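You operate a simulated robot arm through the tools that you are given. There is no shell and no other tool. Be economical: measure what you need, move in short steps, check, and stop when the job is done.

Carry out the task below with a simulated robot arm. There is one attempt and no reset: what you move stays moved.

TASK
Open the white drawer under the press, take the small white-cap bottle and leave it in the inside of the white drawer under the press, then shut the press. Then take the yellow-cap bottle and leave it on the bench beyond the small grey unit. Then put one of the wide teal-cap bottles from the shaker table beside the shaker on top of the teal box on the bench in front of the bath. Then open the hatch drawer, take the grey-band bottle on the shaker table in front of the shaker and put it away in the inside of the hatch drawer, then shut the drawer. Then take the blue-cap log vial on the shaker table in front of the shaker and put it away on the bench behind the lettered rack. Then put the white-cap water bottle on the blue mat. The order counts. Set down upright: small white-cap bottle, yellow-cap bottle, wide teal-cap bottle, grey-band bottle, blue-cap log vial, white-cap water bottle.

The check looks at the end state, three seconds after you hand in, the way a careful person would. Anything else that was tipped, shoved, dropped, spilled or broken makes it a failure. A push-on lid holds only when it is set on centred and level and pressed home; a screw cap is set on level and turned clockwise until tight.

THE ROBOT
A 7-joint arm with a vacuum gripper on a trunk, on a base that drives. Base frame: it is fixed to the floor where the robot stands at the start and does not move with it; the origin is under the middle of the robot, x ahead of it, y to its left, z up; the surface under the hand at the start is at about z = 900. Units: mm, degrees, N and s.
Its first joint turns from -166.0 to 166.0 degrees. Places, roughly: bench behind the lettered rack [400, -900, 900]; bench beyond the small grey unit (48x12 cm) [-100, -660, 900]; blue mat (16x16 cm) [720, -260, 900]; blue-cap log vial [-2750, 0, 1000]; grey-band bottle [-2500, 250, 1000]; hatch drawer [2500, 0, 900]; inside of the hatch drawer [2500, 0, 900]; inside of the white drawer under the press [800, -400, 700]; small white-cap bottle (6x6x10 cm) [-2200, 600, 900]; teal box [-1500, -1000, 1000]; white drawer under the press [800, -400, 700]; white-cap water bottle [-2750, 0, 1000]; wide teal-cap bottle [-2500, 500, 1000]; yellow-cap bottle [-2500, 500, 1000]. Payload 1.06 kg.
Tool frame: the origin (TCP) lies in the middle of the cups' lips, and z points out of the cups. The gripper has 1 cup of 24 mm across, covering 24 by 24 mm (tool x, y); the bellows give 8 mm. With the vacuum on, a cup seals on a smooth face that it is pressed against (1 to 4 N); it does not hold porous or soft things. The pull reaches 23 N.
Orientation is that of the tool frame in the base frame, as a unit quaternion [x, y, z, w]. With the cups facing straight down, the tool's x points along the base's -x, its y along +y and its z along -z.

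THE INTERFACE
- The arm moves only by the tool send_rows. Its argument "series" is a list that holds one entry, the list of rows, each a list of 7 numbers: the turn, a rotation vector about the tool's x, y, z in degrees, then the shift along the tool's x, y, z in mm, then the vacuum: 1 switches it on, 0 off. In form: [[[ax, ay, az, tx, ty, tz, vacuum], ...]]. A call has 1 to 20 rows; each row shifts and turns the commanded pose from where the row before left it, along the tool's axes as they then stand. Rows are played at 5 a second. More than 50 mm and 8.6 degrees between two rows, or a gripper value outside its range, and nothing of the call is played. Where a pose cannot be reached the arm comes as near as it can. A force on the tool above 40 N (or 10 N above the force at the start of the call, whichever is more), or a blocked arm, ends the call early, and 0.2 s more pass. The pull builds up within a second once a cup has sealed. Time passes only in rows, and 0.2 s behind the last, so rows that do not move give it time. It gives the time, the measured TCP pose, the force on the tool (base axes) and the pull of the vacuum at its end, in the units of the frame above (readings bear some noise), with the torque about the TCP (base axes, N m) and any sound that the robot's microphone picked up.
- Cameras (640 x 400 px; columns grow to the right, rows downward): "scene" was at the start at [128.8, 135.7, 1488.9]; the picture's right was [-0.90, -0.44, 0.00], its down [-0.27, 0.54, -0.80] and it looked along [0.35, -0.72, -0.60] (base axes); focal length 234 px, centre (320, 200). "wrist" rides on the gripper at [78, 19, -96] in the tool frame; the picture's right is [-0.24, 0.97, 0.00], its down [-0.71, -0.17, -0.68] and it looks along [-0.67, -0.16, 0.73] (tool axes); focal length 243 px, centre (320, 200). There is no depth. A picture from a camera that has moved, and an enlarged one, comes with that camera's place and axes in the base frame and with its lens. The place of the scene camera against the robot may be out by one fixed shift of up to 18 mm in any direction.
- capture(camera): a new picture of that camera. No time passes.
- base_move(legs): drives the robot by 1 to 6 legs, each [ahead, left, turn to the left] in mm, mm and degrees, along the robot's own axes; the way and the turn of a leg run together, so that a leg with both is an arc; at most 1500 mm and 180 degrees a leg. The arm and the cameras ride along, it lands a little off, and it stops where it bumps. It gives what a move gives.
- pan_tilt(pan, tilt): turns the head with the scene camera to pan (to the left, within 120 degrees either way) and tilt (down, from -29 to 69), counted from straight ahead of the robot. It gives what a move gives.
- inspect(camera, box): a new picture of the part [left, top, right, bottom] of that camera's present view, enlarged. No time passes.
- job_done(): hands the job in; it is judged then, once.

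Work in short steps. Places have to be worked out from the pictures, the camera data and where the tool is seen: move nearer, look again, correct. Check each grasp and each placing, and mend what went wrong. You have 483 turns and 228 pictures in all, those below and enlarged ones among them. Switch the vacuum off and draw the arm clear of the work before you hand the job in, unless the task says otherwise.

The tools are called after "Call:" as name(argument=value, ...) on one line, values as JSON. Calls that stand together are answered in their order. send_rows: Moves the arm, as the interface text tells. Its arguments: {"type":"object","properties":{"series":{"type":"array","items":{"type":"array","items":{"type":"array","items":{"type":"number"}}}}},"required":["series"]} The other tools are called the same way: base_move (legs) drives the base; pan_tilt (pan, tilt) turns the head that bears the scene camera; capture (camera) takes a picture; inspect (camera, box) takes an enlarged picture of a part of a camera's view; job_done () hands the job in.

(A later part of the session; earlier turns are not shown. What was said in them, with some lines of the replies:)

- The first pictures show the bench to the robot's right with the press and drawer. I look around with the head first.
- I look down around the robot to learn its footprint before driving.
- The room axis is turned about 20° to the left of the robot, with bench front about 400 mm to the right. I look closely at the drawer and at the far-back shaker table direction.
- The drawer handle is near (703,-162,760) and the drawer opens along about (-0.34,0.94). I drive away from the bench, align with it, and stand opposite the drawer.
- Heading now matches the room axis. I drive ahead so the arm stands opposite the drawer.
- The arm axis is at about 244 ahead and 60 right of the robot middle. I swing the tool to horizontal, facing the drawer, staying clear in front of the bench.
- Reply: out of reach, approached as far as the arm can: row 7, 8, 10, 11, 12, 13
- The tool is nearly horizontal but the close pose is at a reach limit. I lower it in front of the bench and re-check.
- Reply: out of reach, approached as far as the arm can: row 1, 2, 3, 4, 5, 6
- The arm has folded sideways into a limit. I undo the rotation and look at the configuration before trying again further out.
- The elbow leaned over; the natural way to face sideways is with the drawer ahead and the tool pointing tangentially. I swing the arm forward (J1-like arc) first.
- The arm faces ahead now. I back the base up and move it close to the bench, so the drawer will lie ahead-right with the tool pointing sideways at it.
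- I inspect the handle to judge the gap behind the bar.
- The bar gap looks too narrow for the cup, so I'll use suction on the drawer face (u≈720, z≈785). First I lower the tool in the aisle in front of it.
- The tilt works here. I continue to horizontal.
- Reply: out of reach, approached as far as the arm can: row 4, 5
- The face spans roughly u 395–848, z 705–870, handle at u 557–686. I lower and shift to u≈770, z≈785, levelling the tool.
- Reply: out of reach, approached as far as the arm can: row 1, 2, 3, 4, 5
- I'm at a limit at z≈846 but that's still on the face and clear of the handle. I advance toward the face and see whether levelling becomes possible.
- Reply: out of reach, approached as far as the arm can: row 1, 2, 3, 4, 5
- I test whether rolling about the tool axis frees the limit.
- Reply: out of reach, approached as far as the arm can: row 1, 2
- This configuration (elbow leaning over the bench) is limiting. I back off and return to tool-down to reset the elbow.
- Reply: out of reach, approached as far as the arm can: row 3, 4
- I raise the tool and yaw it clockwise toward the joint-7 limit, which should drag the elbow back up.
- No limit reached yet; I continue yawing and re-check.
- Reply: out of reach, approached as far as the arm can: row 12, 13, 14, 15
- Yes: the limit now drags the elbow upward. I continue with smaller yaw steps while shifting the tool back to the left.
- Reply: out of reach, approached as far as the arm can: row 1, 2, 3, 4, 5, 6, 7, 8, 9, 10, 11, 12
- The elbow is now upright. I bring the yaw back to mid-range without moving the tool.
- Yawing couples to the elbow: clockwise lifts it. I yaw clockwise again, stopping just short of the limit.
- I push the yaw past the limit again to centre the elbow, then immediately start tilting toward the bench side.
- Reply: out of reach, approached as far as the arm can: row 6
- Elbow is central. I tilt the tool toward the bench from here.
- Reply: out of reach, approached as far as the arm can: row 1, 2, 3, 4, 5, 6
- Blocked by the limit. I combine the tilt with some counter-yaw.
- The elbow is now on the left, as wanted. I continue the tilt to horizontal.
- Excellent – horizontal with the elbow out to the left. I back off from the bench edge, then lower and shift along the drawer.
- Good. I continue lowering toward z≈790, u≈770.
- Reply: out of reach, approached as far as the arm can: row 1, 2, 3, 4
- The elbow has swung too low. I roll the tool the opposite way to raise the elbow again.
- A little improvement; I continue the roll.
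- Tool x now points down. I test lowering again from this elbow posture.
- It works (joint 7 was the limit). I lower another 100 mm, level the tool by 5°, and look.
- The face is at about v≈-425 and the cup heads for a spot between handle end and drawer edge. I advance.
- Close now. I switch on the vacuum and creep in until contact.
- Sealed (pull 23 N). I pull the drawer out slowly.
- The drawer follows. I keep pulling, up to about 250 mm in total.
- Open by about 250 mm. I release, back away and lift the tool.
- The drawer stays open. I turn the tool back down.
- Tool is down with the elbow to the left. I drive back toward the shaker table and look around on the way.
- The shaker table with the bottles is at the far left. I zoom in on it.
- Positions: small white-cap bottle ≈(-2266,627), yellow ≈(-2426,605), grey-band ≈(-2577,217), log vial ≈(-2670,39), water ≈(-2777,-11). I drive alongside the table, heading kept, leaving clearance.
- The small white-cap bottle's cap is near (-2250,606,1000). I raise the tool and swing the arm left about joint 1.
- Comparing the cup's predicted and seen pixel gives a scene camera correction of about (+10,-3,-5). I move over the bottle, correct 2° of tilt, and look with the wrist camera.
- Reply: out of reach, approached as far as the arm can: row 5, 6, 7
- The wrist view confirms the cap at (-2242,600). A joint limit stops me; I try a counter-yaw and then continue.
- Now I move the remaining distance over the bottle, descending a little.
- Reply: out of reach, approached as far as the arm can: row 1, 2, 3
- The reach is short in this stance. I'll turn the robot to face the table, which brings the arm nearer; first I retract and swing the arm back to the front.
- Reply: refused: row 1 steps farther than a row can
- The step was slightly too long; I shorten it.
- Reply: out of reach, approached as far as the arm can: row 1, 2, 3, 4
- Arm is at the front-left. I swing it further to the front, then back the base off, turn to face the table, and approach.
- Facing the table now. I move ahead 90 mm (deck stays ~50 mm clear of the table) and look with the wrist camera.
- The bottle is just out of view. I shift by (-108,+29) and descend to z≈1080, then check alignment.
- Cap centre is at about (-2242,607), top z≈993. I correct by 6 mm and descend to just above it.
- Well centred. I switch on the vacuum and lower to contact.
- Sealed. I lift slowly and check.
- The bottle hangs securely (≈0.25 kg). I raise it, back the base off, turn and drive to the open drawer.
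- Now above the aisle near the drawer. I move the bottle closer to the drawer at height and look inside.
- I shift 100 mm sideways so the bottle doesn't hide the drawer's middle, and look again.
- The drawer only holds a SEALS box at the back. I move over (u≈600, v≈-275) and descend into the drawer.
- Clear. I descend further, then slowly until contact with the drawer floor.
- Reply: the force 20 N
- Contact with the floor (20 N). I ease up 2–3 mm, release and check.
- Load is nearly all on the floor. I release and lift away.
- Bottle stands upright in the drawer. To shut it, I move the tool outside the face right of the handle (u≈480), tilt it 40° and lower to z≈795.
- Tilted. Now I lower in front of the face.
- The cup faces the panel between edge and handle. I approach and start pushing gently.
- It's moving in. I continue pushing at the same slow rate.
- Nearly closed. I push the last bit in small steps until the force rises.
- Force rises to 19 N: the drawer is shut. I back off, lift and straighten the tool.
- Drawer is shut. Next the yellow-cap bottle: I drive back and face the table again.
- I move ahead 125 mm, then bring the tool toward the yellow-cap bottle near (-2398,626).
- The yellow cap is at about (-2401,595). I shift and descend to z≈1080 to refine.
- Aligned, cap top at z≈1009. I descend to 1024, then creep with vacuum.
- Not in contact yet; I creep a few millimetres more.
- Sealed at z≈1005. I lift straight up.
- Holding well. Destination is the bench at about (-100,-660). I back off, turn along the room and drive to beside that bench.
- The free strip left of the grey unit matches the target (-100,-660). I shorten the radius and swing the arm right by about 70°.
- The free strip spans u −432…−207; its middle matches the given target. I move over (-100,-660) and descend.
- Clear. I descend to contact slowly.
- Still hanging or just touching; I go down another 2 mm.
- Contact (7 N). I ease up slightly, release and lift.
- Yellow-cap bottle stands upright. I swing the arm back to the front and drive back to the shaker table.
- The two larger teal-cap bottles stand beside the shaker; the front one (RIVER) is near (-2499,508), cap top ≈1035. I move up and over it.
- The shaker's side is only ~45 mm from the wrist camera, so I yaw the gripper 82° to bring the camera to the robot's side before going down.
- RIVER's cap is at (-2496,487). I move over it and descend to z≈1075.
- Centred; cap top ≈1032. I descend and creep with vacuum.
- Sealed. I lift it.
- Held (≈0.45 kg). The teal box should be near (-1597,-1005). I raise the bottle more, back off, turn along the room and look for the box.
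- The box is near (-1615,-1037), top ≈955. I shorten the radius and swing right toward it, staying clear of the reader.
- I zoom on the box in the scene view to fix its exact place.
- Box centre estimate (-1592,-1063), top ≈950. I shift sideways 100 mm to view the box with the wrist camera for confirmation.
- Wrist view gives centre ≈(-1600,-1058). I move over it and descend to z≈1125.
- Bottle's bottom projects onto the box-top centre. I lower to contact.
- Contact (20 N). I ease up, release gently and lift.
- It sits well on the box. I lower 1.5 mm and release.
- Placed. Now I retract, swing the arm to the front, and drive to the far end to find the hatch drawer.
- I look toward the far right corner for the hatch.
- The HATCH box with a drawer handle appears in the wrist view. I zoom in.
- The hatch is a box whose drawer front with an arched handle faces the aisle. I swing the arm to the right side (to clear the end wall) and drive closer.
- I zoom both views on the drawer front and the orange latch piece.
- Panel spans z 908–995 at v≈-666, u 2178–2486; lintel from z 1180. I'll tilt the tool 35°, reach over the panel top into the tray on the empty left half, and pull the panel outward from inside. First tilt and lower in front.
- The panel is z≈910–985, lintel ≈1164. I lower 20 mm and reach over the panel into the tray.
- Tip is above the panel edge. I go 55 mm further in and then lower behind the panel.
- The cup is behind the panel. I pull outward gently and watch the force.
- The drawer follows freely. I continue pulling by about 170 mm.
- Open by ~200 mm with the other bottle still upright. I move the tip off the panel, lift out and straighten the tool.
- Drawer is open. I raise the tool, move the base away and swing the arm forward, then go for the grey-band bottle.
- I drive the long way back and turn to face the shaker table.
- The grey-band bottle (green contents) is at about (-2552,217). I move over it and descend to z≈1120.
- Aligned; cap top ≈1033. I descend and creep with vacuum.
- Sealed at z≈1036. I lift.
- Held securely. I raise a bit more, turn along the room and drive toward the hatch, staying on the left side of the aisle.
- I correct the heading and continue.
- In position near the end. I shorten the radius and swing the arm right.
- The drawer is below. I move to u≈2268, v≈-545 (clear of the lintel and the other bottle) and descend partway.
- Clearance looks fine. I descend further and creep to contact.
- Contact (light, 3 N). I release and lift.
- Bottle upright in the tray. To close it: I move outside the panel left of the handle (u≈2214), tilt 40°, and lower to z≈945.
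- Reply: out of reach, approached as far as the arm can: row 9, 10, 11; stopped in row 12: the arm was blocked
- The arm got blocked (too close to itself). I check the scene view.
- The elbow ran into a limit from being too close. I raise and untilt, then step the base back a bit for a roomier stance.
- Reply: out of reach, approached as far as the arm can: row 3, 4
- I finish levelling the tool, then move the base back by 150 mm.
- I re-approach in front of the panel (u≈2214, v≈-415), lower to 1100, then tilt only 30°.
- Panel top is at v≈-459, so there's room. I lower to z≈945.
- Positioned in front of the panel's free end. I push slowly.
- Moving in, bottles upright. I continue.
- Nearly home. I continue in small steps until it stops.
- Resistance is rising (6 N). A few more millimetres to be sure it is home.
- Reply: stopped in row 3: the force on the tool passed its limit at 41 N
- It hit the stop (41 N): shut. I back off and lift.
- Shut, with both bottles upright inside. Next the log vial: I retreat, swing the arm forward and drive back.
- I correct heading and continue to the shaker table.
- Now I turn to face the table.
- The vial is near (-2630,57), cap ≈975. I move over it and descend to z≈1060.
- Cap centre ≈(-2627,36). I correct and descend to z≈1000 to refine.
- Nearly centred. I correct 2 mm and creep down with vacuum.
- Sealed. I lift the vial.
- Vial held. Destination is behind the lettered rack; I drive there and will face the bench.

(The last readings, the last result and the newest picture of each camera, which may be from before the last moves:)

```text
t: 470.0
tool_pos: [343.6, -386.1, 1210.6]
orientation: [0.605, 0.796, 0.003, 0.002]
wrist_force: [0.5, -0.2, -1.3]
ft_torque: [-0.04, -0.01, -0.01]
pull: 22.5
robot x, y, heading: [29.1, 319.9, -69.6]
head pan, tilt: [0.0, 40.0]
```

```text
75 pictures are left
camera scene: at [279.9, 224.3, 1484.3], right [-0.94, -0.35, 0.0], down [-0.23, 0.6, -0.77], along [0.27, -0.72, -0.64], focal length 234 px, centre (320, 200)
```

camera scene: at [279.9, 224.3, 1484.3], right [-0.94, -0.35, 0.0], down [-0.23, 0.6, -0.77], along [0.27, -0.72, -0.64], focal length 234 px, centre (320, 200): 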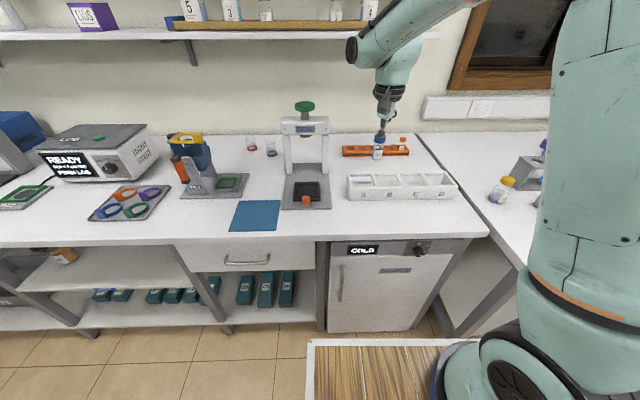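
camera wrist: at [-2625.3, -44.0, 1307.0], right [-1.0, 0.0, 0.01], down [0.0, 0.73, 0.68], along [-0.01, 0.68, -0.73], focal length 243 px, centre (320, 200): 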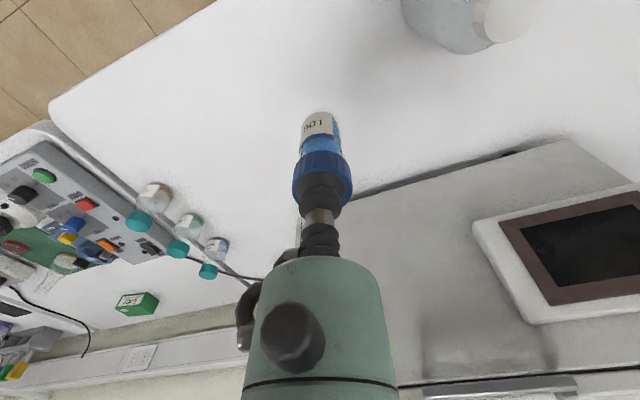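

I zoom on the racks to judge the free zone.

Call:
inspect(camera="scene", box=[320, 110, 480, 220])

Call:
capture(camera="wrist")

```text
3.64 times, centred on (400, 165) of scene
camera zoom: at [279.9, 224.3, 1484.3], right [-0.94, -0.35, 0.0], down [-0.23, 0.6, -0.77], along [0.27, -0.72, -0.64], focal length 849 px, centre (29, 327)
```

zoom: 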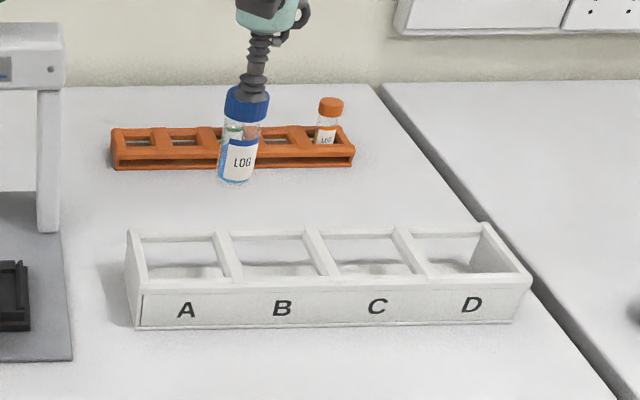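

```text
73 pictures are left
camera wrist: at [341.0, -305.5, 1306.6], right [1.0, 0.04, 0.01], down [0.02, -0.73, 0.68], along [0.03, -0.68, -0.73], focal length 243 px, centre (320, 200)
```

wrist: 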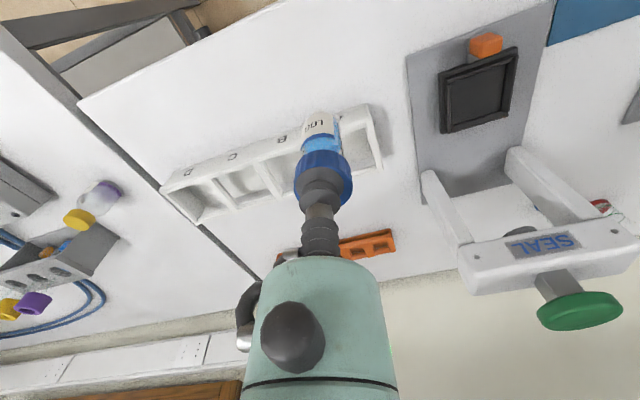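

Strip between the racks: v −695…−935. I'll set the vial at about (365,-804). I drive ahead 265 mm toward the bench.

Call:
base_move(legs=[[265, 0, 0]])

Call:
capture(camera="wrist")

```text
t: 471.9
tool_pos: [442.3, -634.4, 1210.2]
orientation: [0.603, 0.797, 0.004, 0.002]
wrist_force: [-0.3, 0.9, -0.6]
ft_torque: [-0.06, -0.02, -0.03]
pull: 22.8
robot x, y, heading: [122.1, 67.9, -69.1]
head pan, tilt: [0.0, 40.0]
```

```text
72 pictures are left
camera wrist: at [437.6, -555.0, 1306.5], right [1.0, 0.04, 0.01], down [0.02, -0.73, 0.68], along [0.03, -0.68, -0.73], focal length 243 px, centre (320, 200)
```

wrist: 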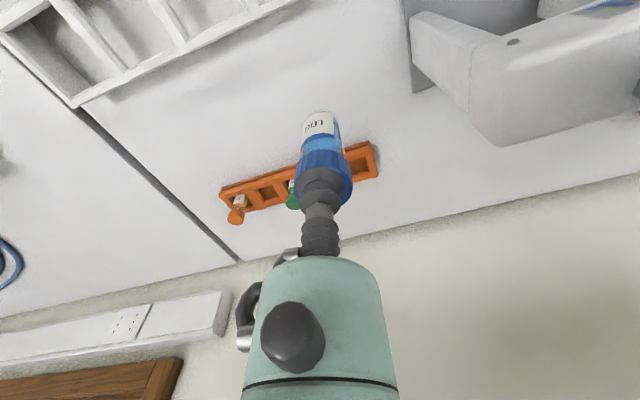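

Orange rack's front is at v≈-915. I place at u≈68, v≈-855: moving there and descending.

Call:
send_rows(series=[[[0, 0, 0, -29.2, -30.6, 0, 1], [0, 0, 0, -29.2, -30.6, 0, 1], [0, 0, 0, -29.2, -30.6, 0, 1], [0, 0, 0, -29.2, -30.6, 0, 1], [0, 0, 0, 0, 0, 45, 1], [0, 0, 0, 0, 0, 45, 1], [0, 0, 0, 0, 0, 45, 1], [0, 0, 0, 0, 0, 45, 1]]])

Call:
capture(camera="wrist")

Call:
inspect(camera="scene", box=[300, 60, 500, 240])

```text
t: 473.7
tool_pos: [358.4, -779.9, 1028.2]
orientation: [0.603, 0.798, 0.003, 0.002]
wrist_force: [-0.1, 0.1, -0.1]
ft_torque: [-0.06, -0.04, 0.0]
pull: 23.8
robot x, y, heading: [122.0, 68.7, -69.1]
head pan, tilt: [0.0, 40.0]
```

```text
71 pictures are left
camera wrist: at [353.2, -699.5, 1124.4], right [1.0, 0.04, 0.01], down [0.02, -0.73, 0.68], along [0.03, -0.68, -0.73], focal length 243 px, centre (320, 200)
```

wrist: 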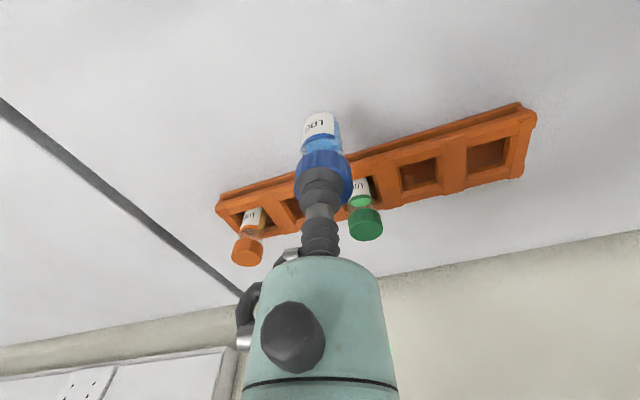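

```text
2.22 times, centred on (400, 150) of scene
camera zoom: at [374.8, -24.9, 1484.4], right [-0.93, -0.36, 0.0], down [-0.23, 0.6, -0.77], along [0.27, -0.72, -0.64], focal length 519 px, centre (142, 311)
```

zoom: 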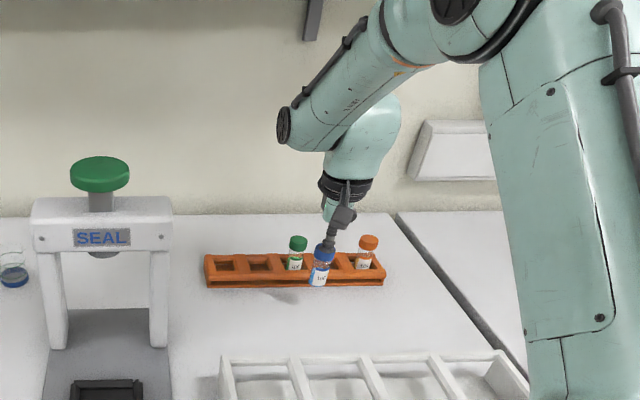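

The landing spot is clear in front of the orange rack. I lower to contact.

Call:
send_rows(series=[[[0, 0, 0, 0, 0, 30, 1], [0, 0, 0, 0, 0, 18, 1], [0, 0, 0, 0, 0, 4, 1], [0, 0, 0, 0, 0, 2, 1], [0, 0, 0, 0, 0, 2, 1], [0, 0, 0, 0, 0, 0, 1]]])

```text
t: 475.1
tool_pos: [356.9, -780.6, 974.0]
orientation: [0.603, 0.798, 0.002, 0.002]
wrist_force: [-0.7, -0.4, 10.9]
ft_torque: [-0.09, -0.02, -0.02]
pull: 23.3
robot x, y, heading: [121.5, 65.2, -69.0]
head pan, tilt: [0.0, 40.0]
```

Contact. I ease up 1 mm, release and lift.

Call:
send_rows(series=[[[0, 0, 0, 0, 0, -1, 1], [0, 0, 0, 0, 0, 0, 0], [0, 0, 0, 0, 0, 0, 0], [0, 0, 0, 0, 0, 0, 0], [0, 0, 0, 0, 0, -4, 0], [0, 0, 0, 0, 0, -15, 0], [0, 0, 0, 0, 0, -40, 0], [0, 0, 0, 0, 0, -45, 0], [0, 0, 0, 0, 0, -45, 0], [0, 0, 0, 0, 0, -45, 0]]])

Call:
capture(camera="wrist")

Call:
inspect(camera="scene", box=[340, 130, 460, 240])

```text
t: 477.3
tool_pos: [355.4, -777.4, 1168.6]
orientation: [0.603, 0.798, 0.004, 0.002]
wrist_force: [-0.1, -0.6, 0.2]
ft_torque: [0.03, 0.01, 0.0]
pull: 0.1
robot x, y, heading: [120.9, 68.4, -69.4]
head pan, tilt: [0.0, 40.0]
```

```text
69 pictures are left
camera wrist: at [351.8, -697.1, 1265.1], right [1.0, 0.04, 0.01], down [0.02, -0.73, 0.68], along [0.03, -0.68, -0.73], focal length 243 px, centre (320, 200)
```

wrist: 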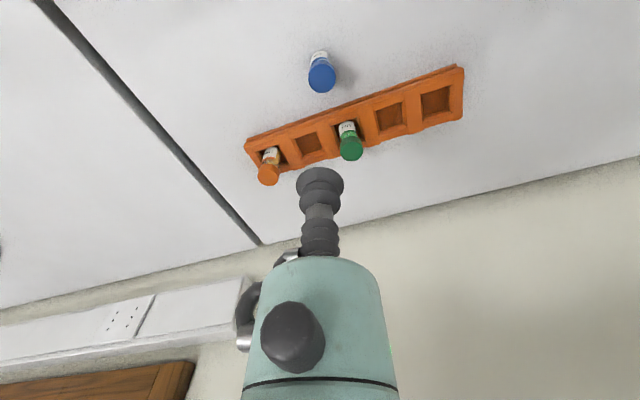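

```text
3.64 times, centred on (400, 185) of scene
camera zoom: at [375.1, -25.7, 1484.3], right [-0.93, -0.36, 0.0], down [-0.23, 0.6, -0.77], along [0.27, -0.72, -0.64], focal length 849 px, centre (29, 254)
```

zoom: 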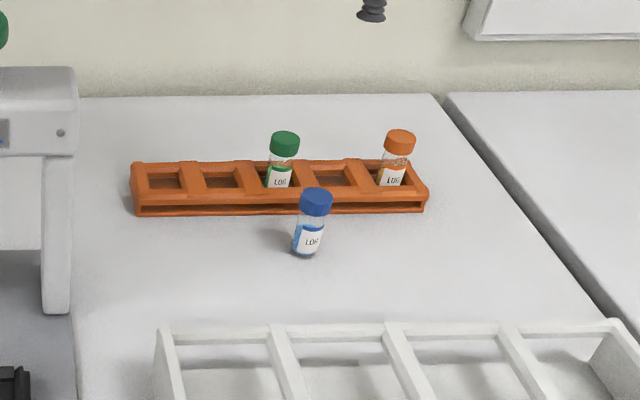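

The vial stands upright on the bench behind the lettered rack. Finally the water bottle: I raise, back off, turn and drive to the shaker table.

Call:
send_rows(series=[[[0, 0, 0, 0, 0, -45, 0], [0, 0, 0, 0, 0, -45, 0], [0, 0, 0, 30, 0, 0, 0], [0, 0, 0, 40, 0, 0, 0]]])

Call:
base_move(legs=[[-280, 0, 0], [0, 0, 90], [-1300, 0, 0]])

```text
t: 478.3
tool_pos: [337.2, -712.3, 1256.8]
orientation: [0.603, 0.798, 0.003, 0.002]
wrist_force: [-0.3, -0.2, -0.4]
ft_torque: [0.0, -0.02, 0.02]
pull: 0.0
robot x, y, heading: [123.5, 70.3, -69.4]
head pan, tilt: [0.0, 40.0]
```

```text
t: 490.2
tool_pos: [-416.7, 81.5, 1258.0]
orientation: [-0.129, 0.992, 0.005, 0.0]
wrist_force: [-0.5, -0.7, 0.1]
ft_torque: [-0.03, -0.02, -0.03]
pull: 0.1
robot x, y, heading: [-1202.2, -116.5, 19.7]
head pan, tilt: [0.0, 40.0]
```

Call:
base_move(legs=[[-1256, -144, 0], [0, 0, 90]])

Call:
pan_tilt(pan=10, tilt=40)

Call:
inspect(camera="scene", box=[240, 80, 480, 260])

```text
t: 500.4
tool_pos: [-2524.1, 108.0, 1257.8]
orientation: [0.79, -0.613, -0.002, 0.004]
wrist_force: [-1.0, 0.4, 0.2]
ft_torque: [0.01, 0.01, 0.02]
pull: 0.0
robot x, y, heading: [-2326.3, -678.2, 109.1]
head pan, tilt: [0.0, 40.0]
```

```text
t: 501.1
tool_pos: [-2523.5, 107.2, 1258.0]
orientation: [0.791, -0.612, -0.002, 0.004]
wrist_force: [0.0, 0.3, 0.1]
ft_torque: [-0.02, 0.03, 0.01]
pull: 0.0
robot x, y, heading: [-2327.5, -678.5, 109.5]
head pan, tilt: [10.0, 40.0]
```

```text
2.22 times, centred on (360, 170) of scene
camera zoom: at [-2612.6, -576.5, 1484.3], right [0.87, 0.49, 0.0], down [0.32, -0.56, -0.77], along [-0.38, 0.67, -0.64], focal length 519 px, centre (231, 267)
```

zoom: 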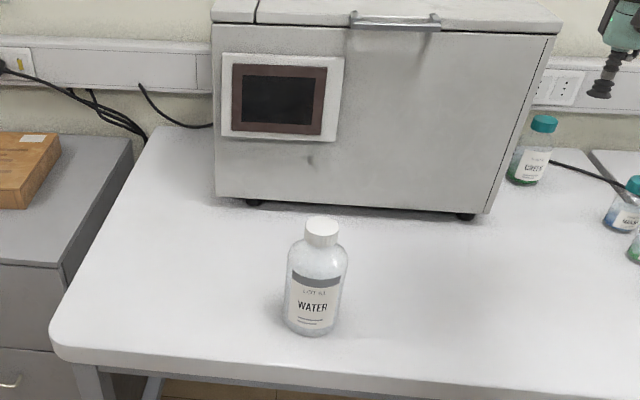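

Water bottle cap near (-2795,16), top ≈1065. I move over it and descend to z≈1150.

Call:
send_rows(series=[[[0, 0, 0, 3.4, 46.7, 0, 0], [0, 0, 0, 3.4, 46.7, 0, 0], [0, 0, 0, 3.4, 46.7, 0, 0], [0, 0, 0, 3.4, 46.7, 0, 0], [0, 0, 0, 3.4, 46.7, 0, 0], [0, 0, 0, 3.4, 46.7, 0, 0], [0, 0, 0, 0, 0, 36, 0], [0, 0, 0, 0, 0, 36, 0], [0, 0, 0, 0, 0, 36, 0]]])

Call:
capture(camera="wrist")

```text
t: 503.1
tool_pos: [-2790.9, 19.7, 1153.2]
orientation: [0.79, -0.613, -0.002, 0.004]
wrist_force: [0.0, -0.7, 0.7]
ft_torque: [0.02, 0.02, 0.0]
pull: 0.0
robot x, y, heading: [-2331.2, -680.2, 109.2]
head pan, tilt: [10.0, 40.0]
```

```text
66 pictures are left
camera wrist: at [-2788.8, -60.6, 1249.9], right [-1.0, -0.01, 0.01], down [0.0, 0.73, 0.68], along [-0.02, 0.68, -0.73], focal length 243 px, centre (320, 200)
```

wrist: 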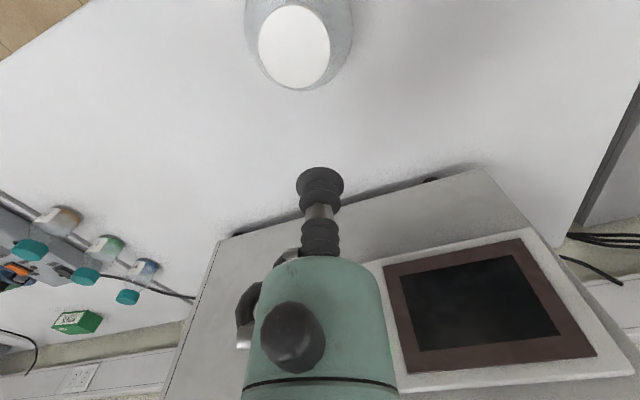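

Cap centre is at (-2775,-25). I correct and descend.

Call:
send_rows(series=[[[0, 0, 0, 47.3, -4.2, 0, 0], [0, 0, 0, 0, 0, 35, 0]]])

Call:
capture(camera="wrist")

```text
t: 503.7
tool_pos: [-2773.0, -24.6, 1117.4]
orientation: [0.79, -0.613, -0.002, 0.003]
wrist_force: [0.0, 0.1, -0.1]
ft_torque: [0.02, 0.04, -0.01]
pull: 0.1
robot x, y, heading: [-2329.9, -680.3, 109.6]
head pan, tilt: [10.0, 40.0]
```

```text
65 pictures are left
camera wrist: at [-2772.5, -104.7, 1212.8], right [-1.0, -0.01, 0.01], down [0.0, 0.73, 0.68], along [-0.02, 0.68, -0.73], focal length 243 px, centre (320, 200)
```

wrist: 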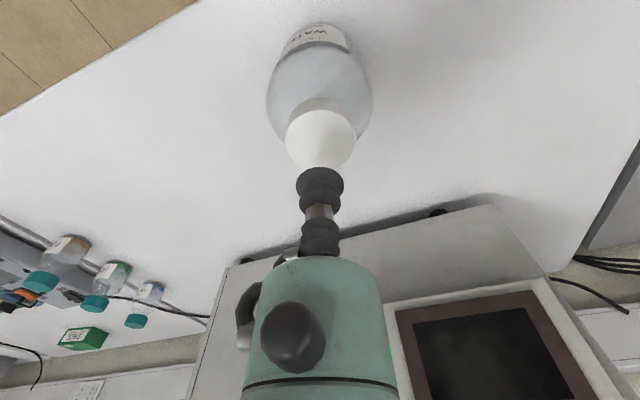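

Aligned; cap top ≈1071. I descend and creep with vacuum.

Call:
send_rows(series=[[[0, 0, 0, 0, 0, 34, 0], [0, 0, 0, 0, 0, 6, 1], [0, 0, 0, 0, 0, 3, 1], [0, 0, 0, 0, 0, 2, 1], [0, 0, 0, 0, 0, 2, 1], [0, 0, 0, 0, 0, 0, 1]]])

```text
t: 505.1
tool_pos: [-2775.1, -25.5, 1070.0]
orientation: [0.791, -0.612, -0.002, 0.003]
wrist_force: [1.9, 5.2, 17.9]
ft_torque: [0.07, -0.09, 0.0]
pull: 23.1
robot x, y, heading: [-2327.7, -679.3, 109.6]
head pan, tilt: [10.0, 40.0]
```

Sealed at ≈1072 (height ≈172 mm). I lift gently.

Call:
send_rows(series=[[[0, 0, 0, 0, 0, -4, 1], [0, 0, 0, 0, 0, -6, 1], [0, 0, 0, 0, 0, -15, 1], [0, 0, 0, 0, 0, -30, 1], [0, 0, 0, 0, 0, -40, 1], [0, 0, 0, 0, 0, -40, 1], [0, 0, 0, 0, 0, -40, 1], [0, 0, 0, 0, 0, -40, 1]]])

Call:
capture(camera="wrist")

```text
t: 506.9
tool_pos: [-2774.1, -24.9, 1285.6]
orientation: [0.79, -0.614, -0.004, 0.003]
wrist_force: [-1.0, 0.5, -5.1]
ft_torque: [-0.02, 0.0, 0.0]
pull: 23.3
robot x, y, heading: [-2334.0, -681.7, 109.3]
head pan, tilt: [10.0, 40.0]
```

```text
64 pictures are left
camera wrist: at [-2773.1, -105.3, 1382.1], right [-1.0, -0.01, 0.01], down [0.0, 0.73, 0.68], along [-0.01, 0.68, -0.73], focal length 243 px, centre (320, 200)
```

wrist: 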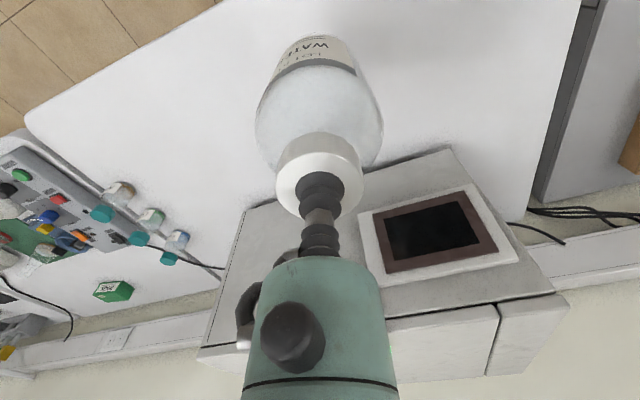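

Held (≈0.5 kg). I raise a bit more, turn and drive toward the blue mat.

Call:
send_rows(series=[[[0, 0, 0, 0, 0, -25, 1], [0, 0, 0, 0, 0, 0, 1]]])

Call:
base_move(legs=[[0, 0, -89.3], [1300, 60, 0]])

```text
t: 507.5
tool_pos: [-2776.7, -26.0, 1312.4]
orientation: [0.79, -0.613, -0.002, 0.003]
wrist_force: [0.5, 0.4, -5.9]
ft_torque: [0.0, -0.04, 0.03]
pull: 23.3
robot x, y, heading: [-2329.1, -681.3, 109.2]
head pan, tilt: [10.0, 40.0]
```

```text
t: 517.9
tool_pos: [-444.0, 256.1, 1311.9]
orientation: [-0.121, 0.993, 0.005, -0.001]
wrist_force: [0.7, -0.9, -4.7]
ft_torque: [0.02, -0.02, 0.02]
pull: 22.9
robot x, y, heading: [-1101.4, -185.5, 18.8]
head pan, tilt: [10.0, 40.0]
```

Call:
base_move(legs=[[0, 0, 1.2], [1350, 40, 0], [0, 0, -90]])

Call:
pan_tilt(pan=20, tilt=40)

Call:
capture(camera="scene")

Call:
capture(camera="wrist")

```text
t: 528.9
tool_pos: [622.1, -304.8, 1311.8]
orientation: [0.596, 0.803, 0.003, 0.003]
wrist_force: [-0.4, -0.1, -4.6]
ft_torque: [-0.01, 0.02, 0.03]
pull: 22.1
robot x, y, heading: [149.1, 331.9, -68.2]
head pan, tilt: [10.0, 40.0]
```

```text
t: 529.6
tool_pos: [621.5, -304.8, 1311.5]
orientation: [0.596, 0.803, 0.004, 0.003]
wrist_force: [-0.1, -0.6, -4.8]
ft_torque: [-0.03, -0.02, 0.0]
pull: 22.6
robot x, y, heading: [149.5, 330.6, -68.0]
head pan, tilt: [20.0, 40.0]
```

```text
63 pictures are left
camera scene: at [428.0, 255.3, 1484.3], right [-0.75, -0.67, 0.0], down [-0.43, 0.48, -0.77], along [0.51, -0.57, -0.64], focal length 234 px, centre (320, 200)
```

scene: 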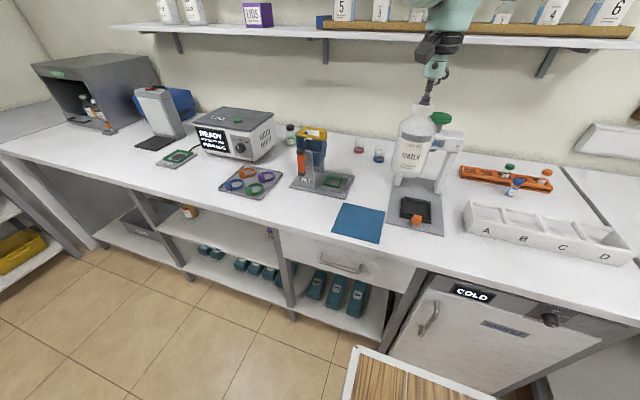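

```text
62 pictures are left
camera wrist: at [616.3, -224.0, 1407.7], right [1.0, 0.06, 0.01], down [0.03, -0.73, 0.68], along [0.04, -0.68, -0.73], focal length 243 px, centre (320, 200)
```

wrist: 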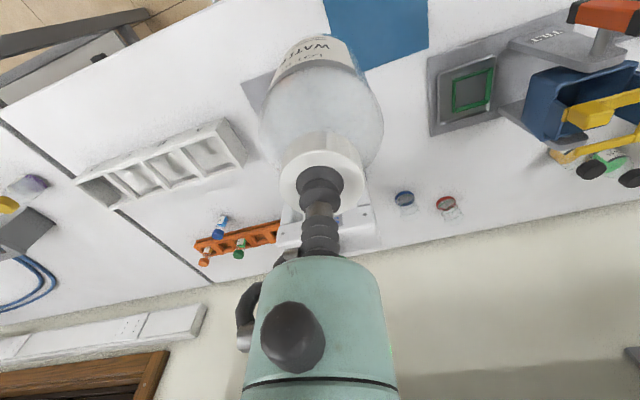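

The wrist view puts the mat centre at (718,-258), matching the given (720,-260). I move there and descend to z≈1130.

Call:
send_rows(series=[[[0, 0, 0, 5, 35.3, 0, 1], [0, 0, 0, 5, 35.3, 0, 1], [0, 0, 0, 5, 35.3, 0, 1], [0, 0, 0, 0, 0, 45, 1], [0, 0, 0, 0, 0, 45, 1], [0, 0, 0, 0, 0, 45, 1], [0, 0, 0, 0, 0, 40, 1]]])

Call:
capture(camera="wrist")

Call:
inspect(camera="scene", box=[270, 120, 450, 270])

```text
t: 531.2
tool_pos: [720.3, -258.0, 1136.0]
orientation: [0.597, 0.802, 0.003, 0.003]
wrist_force: [-0.8, -0.2, -4.5]
ft_torque: [0.05, 0.04, 0.04]
pull: 22.6
robot x, y, heading: [145.3, 326.7, -67.9]
head pan, tilt: [20.0, 40.0]
```

```text
61 pictures are left
camera wrist: at [714.1, -177.3, 1232.5], right [1.0, 0.05, 0.01], down [0.03, -0.73, 0.68], along [0.04, -0.68, -0.73], focal length 243 px, centre (320, 200)
```

wrist: 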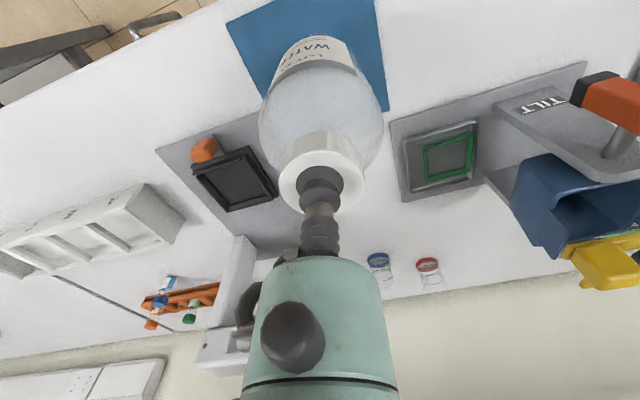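

```text
2.67 times, centred on (360, 195) of scene
camera zoom: at [427.9, 255.6, 1484.3], right [-0.75, -0.67, 0.0], down [-0.43, 0.48, -0.77], along [0.51, -0.57, -0.64], focal length 623 px, centre (213, 213)
```

zoom: 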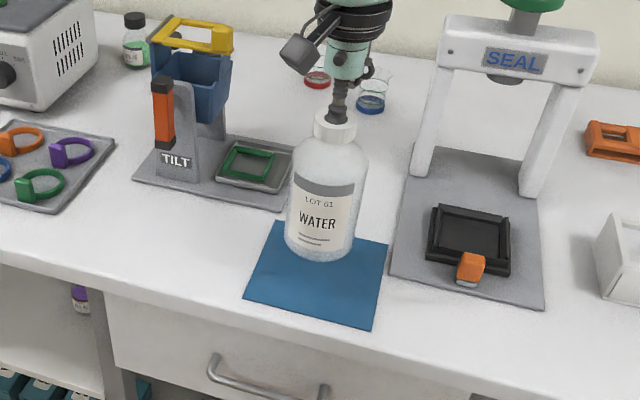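

The bottle projects onto the mat's centre. I lower to contact.

Call:
send_rows(series=[[[0, 0, 0, 0, 0, 35, 1], [0, 0, 0, 0, 0, 18, 1], [0, 0, 0, 0, 0, 4, 1], [0, 0, 0, 0, 0, 2, 1], [0, 0, 0, 0, 0, 2, 1], [0, 0, 0, 0, 0, 0, 1]]])

```text
t: 532.6
tool_pos: [720.2, -257.0, 1076.9]
orientation: [0.596, 0.803, 0.004, 0.003]
wrist_force: [3.4, -2.8, 17.0]
ft_torque: [-0.05, -0.02, 0.0]
pull: 22.7
robot x, y, heading: [149.0, 331.0, -68.1]
head pan, tilt: [20.0, 40.0]
```

Contact. I ease up, release and lift away.

Call:
send_rows(series=[[[0, 0, 0, 0, 0, -1.5, 1], [0, 0, 0, 0, 0, 0, 0], [0, 0, 0, 0, 0, 0, 0], [0, 0, 0, 0, 0, 0, 0], [0, 0, 0, 0, 0, -4, 0], [0, 0, 0, 0, 0, -15, 0], [0, 0, 0, 0, 0, -40, 0], [0, 0, 0, 0, 0, -45, 0], [0, 0, 0, 0, 0, -45, 0]]])

Call:
base_move(legs=[[-100, 0, 0]])

Call:
capture(camera="scene")

Call:
inspect(camera="scene", box=[270, 120, 450, 270])

```text
t: 534.6
tool_pos: [721.2, -261.7, 1228.8]
orientation: [0.596, 0.803, 0.004, 0.002]
wrist_force: [-0.4, -0.2, -0.4]
ft_torque: [-0.02, 0.0, -0.01]
pull: 0.0
robot x, y, heading: [148.9, 328.9, -68.4]
head pan, tilt: [20.0, 40.0]
```

```text
t: 535.7
tool_pos: [685.5, -167.8, 1229.5]
orientation: [0.595, 0.803, 0.004, 0.003]
wrist_force: [0.3, 0.0, 0.3]
ft_torque: [0.01, 0.02, 0.02]
pull: 0.1
robot x, y, heading: [115.3, 422.6, -68.0]
head pan, tilt: [20.0, 40.0]
```

```text
59 pictures are left
camera scene: at [391.2, 348.4, 1484.3], right [-0.74, -0.67, 0.0], down [-0.43, 0.48, -0.77], along [0.51, -0.57, -0.64], focal length 234 px, centre (320, 200)
```

scene: 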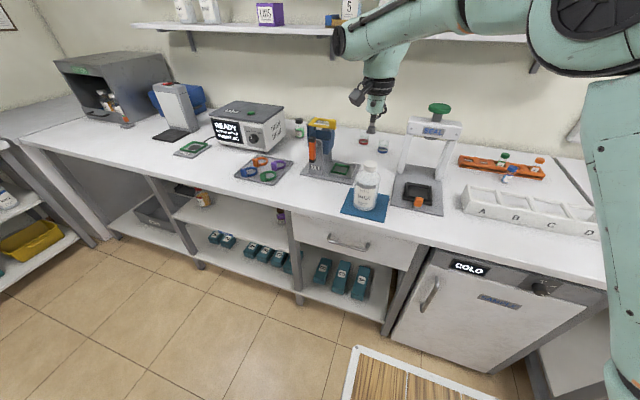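

```text
2.67 times, centred on (360, 195) of scene
camera zoom: at [391.2, 348.4, 1484.3], right [-0.74, -0.67, 0.0], down [-0.43, 0.48, -0.77], along [0.51, -0.57, -0.64], focal length 623 px, centre (213, 213)
```

zoom: 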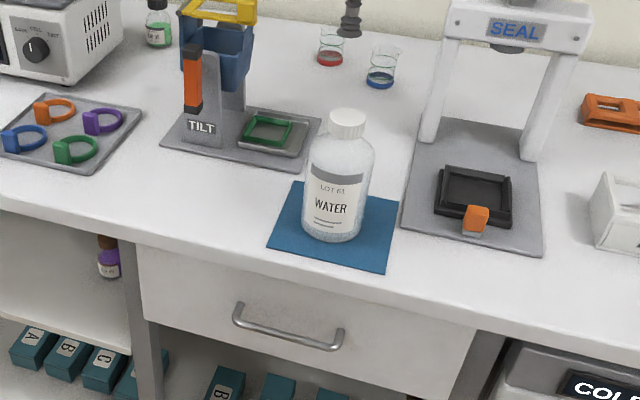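

All six items are placed, both drawers look shut, the vacuum is off and the arm is clear. I hand the job in.

Call:
job_done()

```text
The job is handed in.
```

I did every step in the order you gave and handed the job in; I don't have the check's result. All six items were standing upright when I let go of them, and both drawers were pushed fully shut.

- **Log vial:** it stands between the lettered rack and the orange vial rack, about 130 mm short of the rough point you gave. The orange rack takes up that point.
- **"Shut the press":** I took this to mean the white drawer under it. I did not touch the seal press itself.
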